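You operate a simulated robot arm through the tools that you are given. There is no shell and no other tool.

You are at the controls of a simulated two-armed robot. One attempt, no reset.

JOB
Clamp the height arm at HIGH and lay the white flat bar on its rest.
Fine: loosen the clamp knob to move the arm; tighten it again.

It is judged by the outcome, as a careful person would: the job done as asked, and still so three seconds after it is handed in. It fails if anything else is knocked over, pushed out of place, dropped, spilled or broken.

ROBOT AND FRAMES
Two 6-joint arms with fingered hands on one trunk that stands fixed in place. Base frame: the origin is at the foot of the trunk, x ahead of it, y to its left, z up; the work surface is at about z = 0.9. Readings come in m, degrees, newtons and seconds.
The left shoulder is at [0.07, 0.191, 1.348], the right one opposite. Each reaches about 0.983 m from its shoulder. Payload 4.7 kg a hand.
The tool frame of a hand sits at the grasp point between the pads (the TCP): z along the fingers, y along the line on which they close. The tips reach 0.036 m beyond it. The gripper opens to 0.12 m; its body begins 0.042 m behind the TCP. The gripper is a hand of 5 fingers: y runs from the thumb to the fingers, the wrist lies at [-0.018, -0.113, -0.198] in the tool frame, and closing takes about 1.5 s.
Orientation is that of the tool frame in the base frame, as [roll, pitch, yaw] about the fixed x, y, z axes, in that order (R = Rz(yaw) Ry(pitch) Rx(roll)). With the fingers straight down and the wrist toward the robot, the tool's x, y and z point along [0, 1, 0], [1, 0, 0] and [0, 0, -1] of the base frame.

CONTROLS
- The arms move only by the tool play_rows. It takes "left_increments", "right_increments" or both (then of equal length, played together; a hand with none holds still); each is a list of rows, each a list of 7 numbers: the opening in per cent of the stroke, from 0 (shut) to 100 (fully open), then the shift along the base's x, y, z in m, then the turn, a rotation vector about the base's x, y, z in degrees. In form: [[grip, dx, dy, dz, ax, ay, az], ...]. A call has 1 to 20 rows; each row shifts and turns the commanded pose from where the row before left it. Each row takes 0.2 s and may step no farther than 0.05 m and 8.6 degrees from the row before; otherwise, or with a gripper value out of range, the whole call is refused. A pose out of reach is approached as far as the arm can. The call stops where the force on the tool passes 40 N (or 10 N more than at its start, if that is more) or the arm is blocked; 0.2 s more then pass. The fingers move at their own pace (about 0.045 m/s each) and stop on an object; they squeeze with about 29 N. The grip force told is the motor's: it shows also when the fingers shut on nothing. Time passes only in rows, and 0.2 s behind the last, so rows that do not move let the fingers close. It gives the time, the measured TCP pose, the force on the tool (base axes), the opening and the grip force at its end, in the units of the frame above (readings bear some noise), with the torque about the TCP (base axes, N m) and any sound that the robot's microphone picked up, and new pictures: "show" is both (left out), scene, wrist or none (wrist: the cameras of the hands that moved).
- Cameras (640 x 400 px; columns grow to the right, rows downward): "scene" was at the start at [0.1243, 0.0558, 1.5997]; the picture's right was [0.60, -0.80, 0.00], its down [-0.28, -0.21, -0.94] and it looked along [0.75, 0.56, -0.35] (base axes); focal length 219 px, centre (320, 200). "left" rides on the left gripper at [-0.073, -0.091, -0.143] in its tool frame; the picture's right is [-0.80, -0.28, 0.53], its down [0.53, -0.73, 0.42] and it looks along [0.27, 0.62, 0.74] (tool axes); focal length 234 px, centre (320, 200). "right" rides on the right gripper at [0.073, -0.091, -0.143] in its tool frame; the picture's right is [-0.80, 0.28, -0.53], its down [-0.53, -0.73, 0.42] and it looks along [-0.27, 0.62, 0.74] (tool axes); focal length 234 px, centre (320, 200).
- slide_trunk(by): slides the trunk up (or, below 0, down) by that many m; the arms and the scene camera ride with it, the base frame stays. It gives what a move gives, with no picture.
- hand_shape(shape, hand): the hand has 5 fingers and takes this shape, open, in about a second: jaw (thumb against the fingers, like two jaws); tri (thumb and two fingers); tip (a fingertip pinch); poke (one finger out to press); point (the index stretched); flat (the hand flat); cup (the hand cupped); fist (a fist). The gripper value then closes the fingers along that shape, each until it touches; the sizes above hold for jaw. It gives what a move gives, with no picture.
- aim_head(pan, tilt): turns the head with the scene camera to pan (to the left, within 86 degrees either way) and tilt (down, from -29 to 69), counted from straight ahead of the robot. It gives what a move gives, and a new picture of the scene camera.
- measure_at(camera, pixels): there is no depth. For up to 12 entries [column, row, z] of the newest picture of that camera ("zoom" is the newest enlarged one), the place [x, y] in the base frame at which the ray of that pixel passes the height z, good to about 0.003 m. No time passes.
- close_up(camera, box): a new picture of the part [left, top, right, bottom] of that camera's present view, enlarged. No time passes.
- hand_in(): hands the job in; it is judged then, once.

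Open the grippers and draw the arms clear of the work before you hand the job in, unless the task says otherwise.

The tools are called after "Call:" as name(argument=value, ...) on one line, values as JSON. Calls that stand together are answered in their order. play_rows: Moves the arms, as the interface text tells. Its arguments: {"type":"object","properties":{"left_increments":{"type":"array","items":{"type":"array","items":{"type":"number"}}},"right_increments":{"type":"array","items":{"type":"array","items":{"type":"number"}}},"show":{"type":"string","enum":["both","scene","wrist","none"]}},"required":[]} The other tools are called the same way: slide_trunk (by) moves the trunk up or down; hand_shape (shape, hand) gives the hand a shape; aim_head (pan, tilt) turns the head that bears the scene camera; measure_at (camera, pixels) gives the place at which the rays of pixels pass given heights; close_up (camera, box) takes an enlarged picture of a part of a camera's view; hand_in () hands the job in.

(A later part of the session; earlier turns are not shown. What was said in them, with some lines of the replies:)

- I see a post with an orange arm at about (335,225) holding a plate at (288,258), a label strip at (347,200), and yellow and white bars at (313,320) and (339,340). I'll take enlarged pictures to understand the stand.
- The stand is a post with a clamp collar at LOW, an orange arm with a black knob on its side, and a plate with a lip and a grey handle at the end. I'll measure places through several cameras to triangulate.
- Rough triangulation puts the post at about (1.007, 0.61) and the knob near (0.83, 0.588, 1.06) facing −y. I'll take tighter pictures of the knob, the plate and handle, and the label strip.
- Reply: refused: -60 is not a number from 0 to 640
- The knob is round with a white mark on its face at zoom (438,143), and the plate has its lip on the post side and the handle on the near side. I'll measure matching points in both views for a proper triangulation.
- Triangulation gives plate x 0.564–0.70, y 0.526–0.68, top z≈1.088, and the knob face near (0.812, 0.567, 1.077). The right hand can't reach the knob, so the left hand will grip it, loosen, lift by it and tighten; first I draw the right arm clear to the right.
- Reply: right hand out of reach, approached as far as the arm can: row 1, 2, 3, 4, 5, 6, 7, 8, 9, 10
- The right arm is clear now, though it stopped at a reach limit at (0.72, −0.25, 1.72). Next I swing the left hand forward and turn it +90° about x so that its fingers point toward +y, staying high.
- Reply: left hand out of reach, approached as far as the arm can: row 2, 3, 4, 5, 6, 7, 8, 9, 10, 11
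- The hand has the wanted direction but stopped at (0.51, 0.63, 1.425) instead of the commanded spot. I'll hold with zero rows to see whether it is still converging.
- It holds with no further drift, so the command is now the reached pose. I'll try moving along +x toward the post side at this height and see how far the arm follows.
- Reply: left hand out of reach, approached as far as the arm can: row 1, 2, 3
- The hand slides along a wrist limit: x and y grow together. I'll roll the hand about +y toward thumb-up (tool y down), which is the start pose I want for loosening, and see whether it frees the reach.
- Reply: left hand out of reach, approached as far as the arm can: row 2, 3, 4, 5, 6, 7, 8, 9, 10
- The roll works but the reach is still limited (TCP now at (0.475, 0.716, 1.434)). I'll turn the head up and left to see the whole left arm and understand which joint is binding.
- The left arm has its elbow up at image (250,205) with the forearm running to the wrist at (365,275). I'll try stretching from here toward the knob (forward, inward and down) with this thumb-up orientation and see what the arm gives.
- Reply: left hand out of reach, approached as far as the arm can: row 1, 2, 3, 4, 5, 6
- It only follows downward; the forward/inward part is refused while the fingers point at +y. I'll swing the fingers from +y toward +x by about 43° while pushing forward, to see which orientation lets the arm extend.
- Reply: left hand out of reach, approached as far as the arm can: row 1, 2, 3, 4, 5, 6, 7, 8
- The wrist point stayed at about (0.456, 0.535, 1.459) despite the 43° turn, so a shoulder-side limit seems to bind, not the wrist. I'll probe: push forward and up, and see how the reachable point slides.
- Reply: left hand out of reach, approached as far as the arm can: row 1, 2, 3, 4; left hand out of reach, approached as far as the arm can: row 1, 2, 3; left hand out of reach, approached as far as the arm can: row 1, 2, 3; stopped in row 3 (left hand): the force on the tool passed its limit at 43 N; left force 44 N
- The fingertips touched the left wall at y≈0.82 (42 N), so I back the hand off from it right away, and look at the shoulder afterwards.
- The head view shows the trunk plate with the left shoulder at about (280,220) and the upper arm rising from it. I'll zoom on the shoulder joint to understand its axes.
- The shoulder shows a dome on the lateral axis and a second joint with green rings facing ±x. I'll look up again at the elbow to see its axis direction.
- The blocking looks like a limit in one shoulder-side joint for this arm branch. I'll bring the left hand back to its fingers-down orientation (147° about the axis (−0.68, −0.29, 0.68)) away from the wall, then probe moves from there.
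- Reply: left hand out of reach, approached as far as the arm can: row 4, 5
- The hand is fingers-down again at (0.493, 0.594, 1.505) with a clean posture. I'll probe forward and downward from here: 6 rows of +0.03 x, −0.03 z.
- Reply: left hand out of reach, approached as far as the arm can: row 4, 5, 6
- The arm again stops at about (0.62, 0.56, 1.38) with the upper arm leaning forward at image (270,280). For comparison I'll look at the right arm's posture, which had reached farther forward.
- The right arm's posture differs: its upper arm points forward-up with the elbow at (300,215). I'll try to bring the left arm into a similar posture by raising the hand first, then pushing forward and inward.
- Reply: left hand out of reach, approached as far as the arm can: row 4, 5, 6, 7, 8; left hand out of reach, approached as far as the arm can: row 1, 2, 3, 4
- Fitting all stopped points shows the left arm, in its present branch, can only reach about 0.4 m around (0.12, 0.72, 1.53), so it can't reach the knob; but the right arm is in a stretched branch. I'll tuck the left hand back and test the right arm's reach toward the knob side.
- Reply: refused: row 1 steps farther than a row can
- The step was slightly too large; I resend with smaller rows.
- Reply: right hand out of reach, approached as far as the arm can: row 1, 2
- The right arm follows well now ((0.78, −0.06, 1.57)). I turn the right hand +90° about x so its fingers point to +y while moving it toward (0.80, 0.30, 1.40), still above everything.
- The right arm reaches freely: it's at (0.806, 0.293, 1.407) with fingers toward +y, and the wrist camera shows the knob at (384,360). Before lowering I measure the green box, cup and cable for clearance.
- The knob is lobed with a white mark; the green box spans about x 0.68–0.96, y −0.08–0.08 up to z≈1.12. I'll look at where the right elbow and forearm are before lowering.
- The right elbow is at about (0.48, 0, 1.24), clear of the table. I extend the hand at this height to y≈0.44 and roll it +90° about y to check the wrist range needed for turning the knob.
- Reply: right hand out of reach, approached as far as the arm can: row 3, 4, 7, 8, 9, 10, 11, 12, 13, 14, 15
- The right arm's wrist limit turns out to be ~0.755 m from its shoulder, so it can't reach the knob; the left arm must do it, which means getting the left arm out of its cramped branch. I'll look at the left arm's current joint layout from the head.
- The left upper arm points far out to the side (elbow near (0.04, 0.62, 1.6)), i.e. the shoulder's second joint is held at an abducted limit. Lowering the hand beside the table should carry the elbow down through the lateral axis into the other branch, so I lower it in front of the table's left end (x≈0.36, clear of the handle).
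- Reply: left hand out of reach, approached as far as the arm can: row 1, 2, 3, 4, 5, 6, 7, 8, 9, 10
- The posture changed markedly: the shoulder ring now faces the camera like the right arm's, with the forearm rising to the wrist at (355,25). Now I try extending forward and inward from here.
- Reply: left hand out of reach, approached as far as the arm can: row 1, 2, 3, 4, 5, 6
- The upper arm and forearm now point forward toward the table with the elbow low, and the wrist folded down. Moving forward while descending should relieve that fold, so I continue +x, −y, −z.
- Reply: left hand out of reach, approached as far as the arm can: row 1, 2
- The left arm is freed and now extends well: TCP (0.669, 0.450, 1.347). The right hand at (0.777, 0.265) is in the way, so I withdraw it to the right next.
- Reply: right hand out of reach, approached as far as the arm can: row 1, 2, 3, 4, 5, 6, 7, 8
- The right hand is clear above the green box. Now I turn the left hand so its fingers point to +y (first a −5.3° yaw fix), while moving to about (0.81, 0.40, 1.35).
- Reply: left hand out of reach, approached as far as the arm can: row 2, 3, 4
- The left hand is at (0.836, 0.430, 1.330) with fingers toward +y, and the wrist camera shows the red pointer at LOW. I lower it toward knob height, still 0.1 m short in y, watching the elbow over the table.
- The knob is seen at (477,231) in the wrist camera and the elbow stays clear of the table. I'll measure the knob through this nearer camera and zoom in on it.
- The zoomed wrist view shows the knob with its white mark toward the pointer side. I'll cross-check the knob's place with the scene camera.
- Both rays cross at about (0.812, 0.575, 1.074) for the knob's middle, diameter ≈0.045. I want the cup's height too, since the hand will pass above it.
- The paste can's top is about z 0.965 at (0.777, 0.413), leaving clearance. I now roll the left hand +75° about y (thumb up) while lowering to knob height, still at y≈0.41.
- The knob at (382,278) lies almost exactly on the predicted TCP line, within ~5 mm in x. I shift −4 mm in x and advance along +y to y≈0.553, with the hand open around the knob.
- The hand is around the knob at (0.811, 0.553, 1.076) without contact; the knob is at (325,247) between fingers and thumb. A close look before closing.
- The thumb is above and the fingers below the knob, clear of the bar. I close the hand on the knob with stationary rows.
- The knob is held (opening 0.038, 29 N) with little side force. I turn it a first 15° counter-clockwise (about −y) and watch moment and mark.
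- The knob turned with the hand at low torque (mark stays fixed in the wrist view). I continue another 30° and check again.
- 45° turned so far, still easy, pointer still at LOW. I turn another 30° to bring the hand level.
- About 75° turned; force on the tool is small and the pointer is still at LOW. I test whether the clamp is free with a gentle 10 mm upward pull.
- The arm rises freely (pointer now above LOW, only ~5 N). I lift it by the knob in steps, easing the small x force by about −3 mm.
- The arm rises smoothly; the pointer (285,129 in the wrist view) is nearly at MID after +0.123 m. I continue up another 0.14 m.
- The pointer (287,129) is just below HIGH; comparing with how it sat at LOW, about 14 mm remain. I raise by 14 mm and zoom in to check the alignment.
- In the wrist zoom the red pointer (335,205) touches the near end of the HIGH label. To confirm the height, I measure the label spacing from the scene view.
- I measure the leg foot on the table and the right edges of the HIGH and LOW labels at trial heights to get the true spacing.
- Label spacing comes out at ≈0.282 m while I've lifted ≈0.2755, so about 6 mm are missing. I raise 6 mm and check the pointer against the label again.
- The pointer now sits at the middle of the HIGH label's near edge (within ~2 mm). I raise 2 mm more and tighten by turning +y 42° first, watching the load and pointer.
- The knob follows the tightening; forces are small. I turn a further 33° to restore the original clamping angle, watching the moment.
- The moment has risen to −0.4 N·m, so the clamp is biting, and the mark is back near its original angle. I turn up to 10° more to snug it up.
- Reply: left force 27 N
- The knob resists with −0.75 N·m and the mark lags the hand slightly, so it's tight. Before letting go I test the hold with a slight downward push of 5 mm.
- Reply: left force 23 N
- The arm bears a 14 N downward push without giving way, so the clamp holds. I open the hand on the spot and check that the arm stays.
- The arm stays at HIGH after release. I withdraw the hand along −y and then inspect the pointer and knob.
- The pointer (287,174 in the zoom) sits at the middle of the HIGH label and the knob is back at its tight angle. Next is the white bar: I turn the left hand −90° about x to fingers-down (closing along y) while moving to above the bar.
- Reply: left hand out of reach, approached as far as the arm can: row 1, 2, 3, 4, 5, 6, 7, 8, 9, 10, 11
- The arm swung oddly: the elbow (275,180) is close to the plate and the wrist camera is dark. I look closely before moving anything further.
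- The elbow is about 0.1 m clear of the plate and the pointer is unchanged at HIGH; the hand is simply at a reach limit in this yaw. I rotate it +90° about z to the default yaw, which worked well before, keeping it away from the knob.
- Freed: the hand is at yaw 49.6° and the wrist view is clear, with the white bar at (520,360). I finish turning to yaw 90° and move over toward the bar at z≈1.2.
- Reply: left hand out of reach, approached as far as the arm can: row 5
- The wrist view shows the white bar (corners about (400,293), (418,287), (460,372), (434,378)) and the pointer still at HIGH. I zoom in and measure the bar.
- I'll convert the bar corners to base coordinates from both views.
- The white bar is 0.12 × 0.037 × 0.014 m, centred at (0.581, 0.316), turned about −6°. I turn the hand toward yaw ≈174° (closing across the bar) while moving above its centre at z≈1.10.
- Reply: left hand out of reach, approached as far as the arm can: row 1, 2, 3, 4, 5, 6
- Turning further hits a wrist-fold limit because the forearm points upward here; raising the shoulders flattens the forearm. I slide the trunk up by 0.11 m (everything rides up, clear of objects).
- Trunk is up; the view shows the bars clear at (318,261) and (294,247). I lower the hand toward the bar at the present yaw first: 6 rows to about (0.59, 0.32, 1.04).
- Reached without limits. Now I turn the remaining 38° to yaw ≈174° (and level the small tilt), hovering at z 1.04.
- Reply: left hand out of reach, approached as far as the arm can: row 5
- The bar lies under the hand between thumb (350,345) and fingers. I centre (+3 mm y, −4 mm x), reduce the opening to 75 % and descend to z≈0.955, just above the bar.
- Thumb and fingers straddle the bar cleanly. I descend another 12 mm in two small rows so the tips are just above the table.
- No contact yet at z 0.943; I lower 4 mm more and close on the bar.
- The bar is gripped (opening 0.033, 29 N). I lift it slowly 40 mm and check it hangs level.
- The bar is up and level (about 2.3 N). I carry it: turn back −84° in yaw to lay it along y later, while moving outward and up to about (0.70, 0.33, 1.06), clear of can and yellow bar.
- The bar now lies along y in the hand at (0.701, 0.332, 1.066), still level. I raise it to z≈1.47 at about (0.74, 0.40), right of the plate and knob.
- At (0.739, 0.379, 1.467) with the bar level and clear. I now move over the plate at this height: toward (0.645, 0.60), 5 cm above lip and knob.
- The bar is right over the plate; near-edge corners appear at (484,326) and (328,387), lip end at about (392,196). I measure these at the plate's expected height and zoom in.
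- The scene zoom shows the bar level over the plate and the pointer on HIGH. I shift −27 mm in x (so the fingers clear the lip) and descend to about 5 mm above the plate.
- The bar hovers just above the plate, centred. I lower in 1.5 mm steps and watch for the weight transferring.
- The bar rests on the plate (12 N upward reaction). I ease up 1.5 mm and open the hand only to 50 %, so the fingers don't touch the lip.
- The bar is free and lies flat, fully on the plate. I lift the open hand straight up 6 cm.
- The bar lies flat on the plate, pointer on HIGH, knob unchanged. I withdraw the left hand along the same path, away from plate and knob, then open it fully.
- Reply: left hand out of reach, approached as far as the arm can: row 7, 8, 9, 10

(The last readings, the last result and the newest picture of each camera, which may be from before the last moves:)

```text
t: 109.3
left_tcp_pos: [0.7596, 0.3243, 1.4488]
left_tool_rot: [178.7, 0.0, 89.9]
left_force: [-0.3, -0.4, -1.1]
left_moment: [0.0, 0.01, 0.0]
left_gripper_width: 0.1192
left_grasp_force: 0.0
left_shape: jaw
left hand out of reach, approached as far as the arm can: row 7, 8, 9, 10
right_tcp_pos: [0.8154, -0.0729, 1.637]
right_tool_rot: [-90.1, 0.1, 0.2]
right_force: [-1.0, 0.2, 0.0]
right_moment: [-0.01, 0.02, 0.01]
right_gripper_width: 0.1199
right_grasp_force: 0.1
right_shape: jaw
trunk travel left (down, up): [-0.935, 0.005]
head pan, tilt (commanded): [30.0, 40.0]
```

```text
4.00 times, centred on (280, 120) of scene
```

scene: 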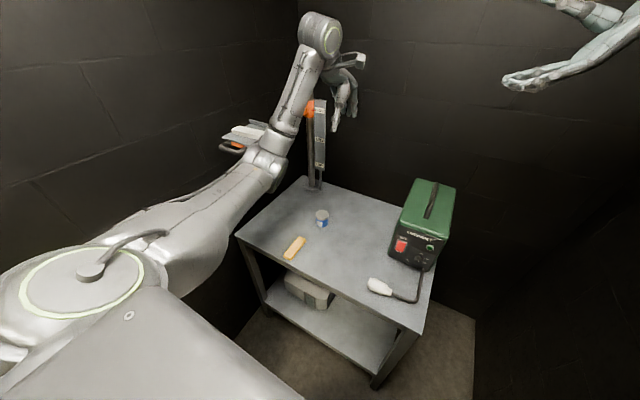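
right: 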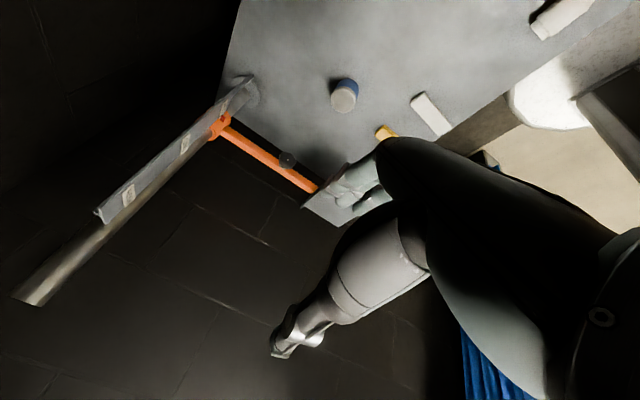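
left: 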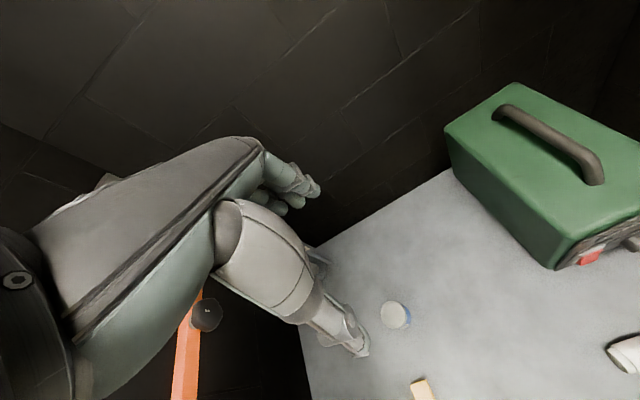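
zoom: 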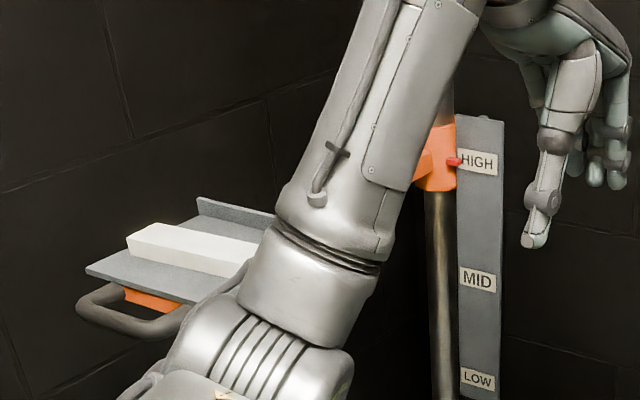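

The left hand is clear of the stand at (0.76, 0.32, 1.45) but the forearm is still near it. I draw it farther back and down to about (0.66, 0.20, 1.25), over empty table.

Call:
play_rows(left_increments=[[100, -0.005, -0.012, -0.025, 0, 0, 0], [100, -0.005, -0.012, -0.025, 0, 0, 0], [100, -0.01, -0.012, -0.025, 0, 0, 0], [100, -0.012, -0.012, -0.025, 0, 0, 0], [100, -0.012, -0.012, -0.025, 0, 0, 0], [100, -0.012, -0.012, -0.02, 0, 0, 0], [100, -0.012, -0.012, -0.02, 0, 0, 0], [100, -0.012, -0.012, -0.02, 0, 0, 0], [100, -0.012, -0.012, -0.015, 0, 0, 0]])

Call:
close_up(camera="scene", box=[210, 70, 350, 170])

```text
t: 111.3
left_tcp_pos: [0.6756, 0.2194, 1.2437]
left_tool_rot: [178.7, 0.0, 89.9]
left_force: [-0.3, 0.2, 0.6]
left_moment: [0.02, 0.0, 0.05]
left_gripper_width: 0.1196
left_grasp_force: 0.1
left_shape: jaw
left hand out of reach, approached as far as the arm can: row 3, 5, 6
right_tcp_pos: [0.8154, -0.0739, 1.6367]
right_tool_rot: [-90.0, 0.0, 0.1]
right_force: [0.5, 0.0, 0.0]
right_moment: [-0.03, 0.04, 0.0]
right_gripper_width: 0.1198
right_grasp_force: 0.0
right_shape: jaw
trunk travel left (down, up): [-0.935, 0.005]
head pan, tilt (commanded): [30.0, 40.0]
```

scene: 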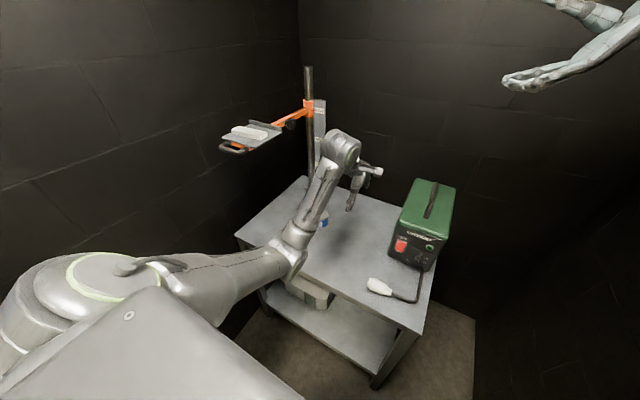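
left: 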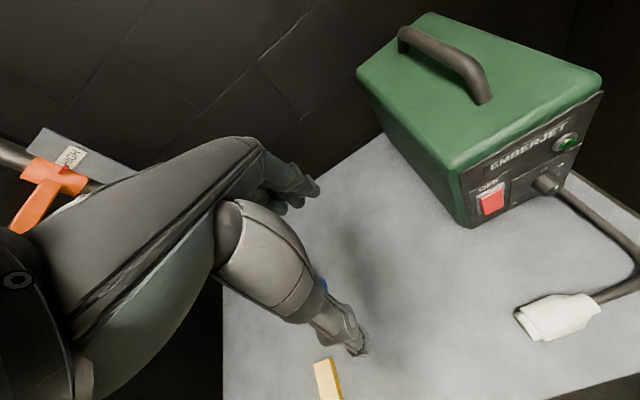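

```text
4.00 times, centred on (280, 120) of scene
```

zoom: 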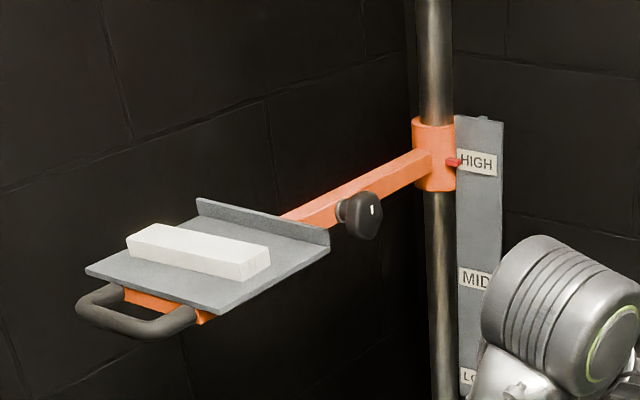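

The work is clear of both arms: bar flat on the plate, pointer at HIGH. One last detailed look at pointer, knob and the other objects before handing in.

Call:
close_up(camera="scene", box=[295, 90, 345, 130])

Call:
play_rows(left_increments=[[100, 0, 0, 0, 0, 0, 0], [100, 0, 0, 0, 0, 0, 0], [100, 0, 0, 0, 0, 0, 0], [100, 0, 0, 0, 0, 0, 0], [100, 0, 0, 0, 0, 0, 0]], show="scene")

Call:
close_up(camera="scene", box=[220, 90, 340, 160])

```text
10.00 times, centred on (320, 110) of scene
```

zoom: 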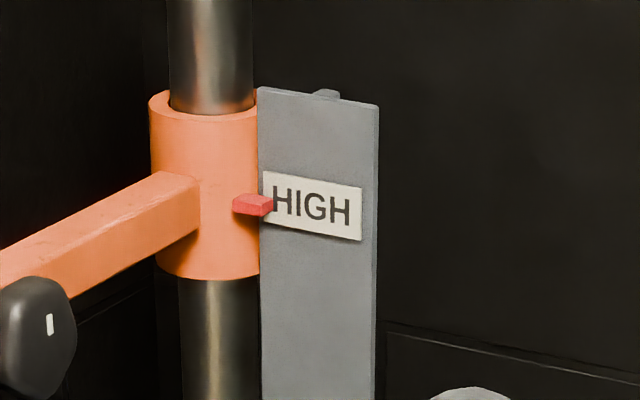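

```text
t: 112.5
left_tcp_pos: [0.6761, 0.2191, 1.2444]
left_tool_rot: [178.7, -0.2, 89.9]
left_force: [-0.9, -0.6, 0.0]
left_moment: [-0.02, -0.02, 0.02]
left_gripper_width: 0.1195
left_grasp_force: 0.0
left_shape: jaw
right_tcp_pos: [0.8146, -0.0719, 1.637]
right_tool_rot: [-90.0, 0.0, 0.2]
right_force: [0.1, 0.5, 0.3]
right_moment: [0.01, -0.01, -0.02]
right_gripper_width: 0.1199
right_grasp_force: 0.1
right_shape: jaw
trunk travel left (down, up): [-0.935, 0.005]
head pan, tilt (commanded): [30.0, 40.0]
```

scene: 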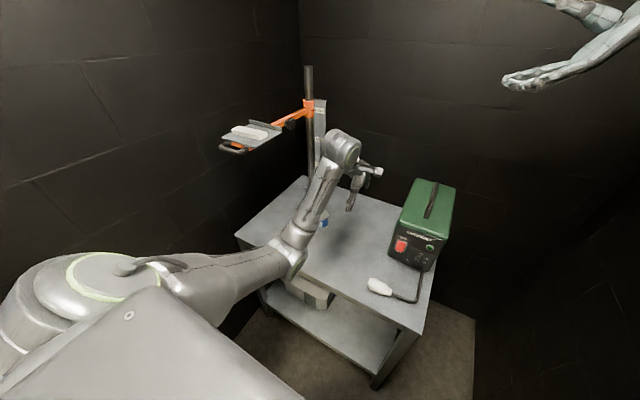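

```text
5.33 times, centred on (280, 125) of scene
```

zoom: 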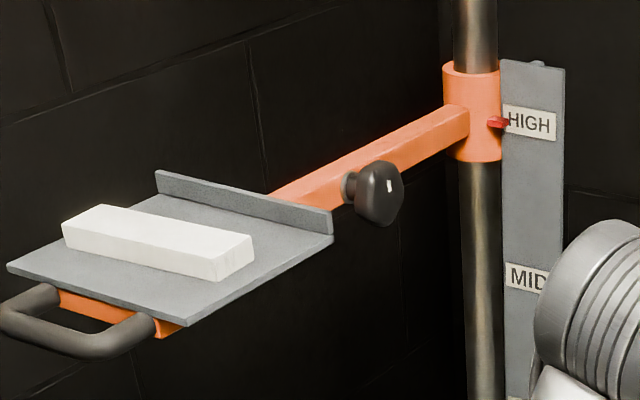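

The pointer tip points at the HIGH label, the arm has not moved while waiting, and the white bar lies flat on the plate. The can, yellow bar and green box were not touched. Both hands are open and clear, so I hand the job in.

Call:
hand_in()

```text
The job is handed in.
```

The height arm is clamped at HIGH, the white flat bar lies flat on its rest plate, and the job is handed in.

- **Clamp:** I loosened the knob with the left hand, lifted the arm by the knob, and tightened it to at least its original angle. The pointer sits at the HIGH label, within about 3 mm of its middle. The arm held against about 14 N of downward push and did not move afterwards.
- **Bar:** It is fully on the plate, lying across its width and clear of the lip.
- **Contact:** Early on, the left fingertips pressed the left wall at about 42 N; I backed off at once. I saw nothing knocked over or out of place.

At hand-in both hands were open and clear of the stand. I left the trunk raised by 0.11 m.
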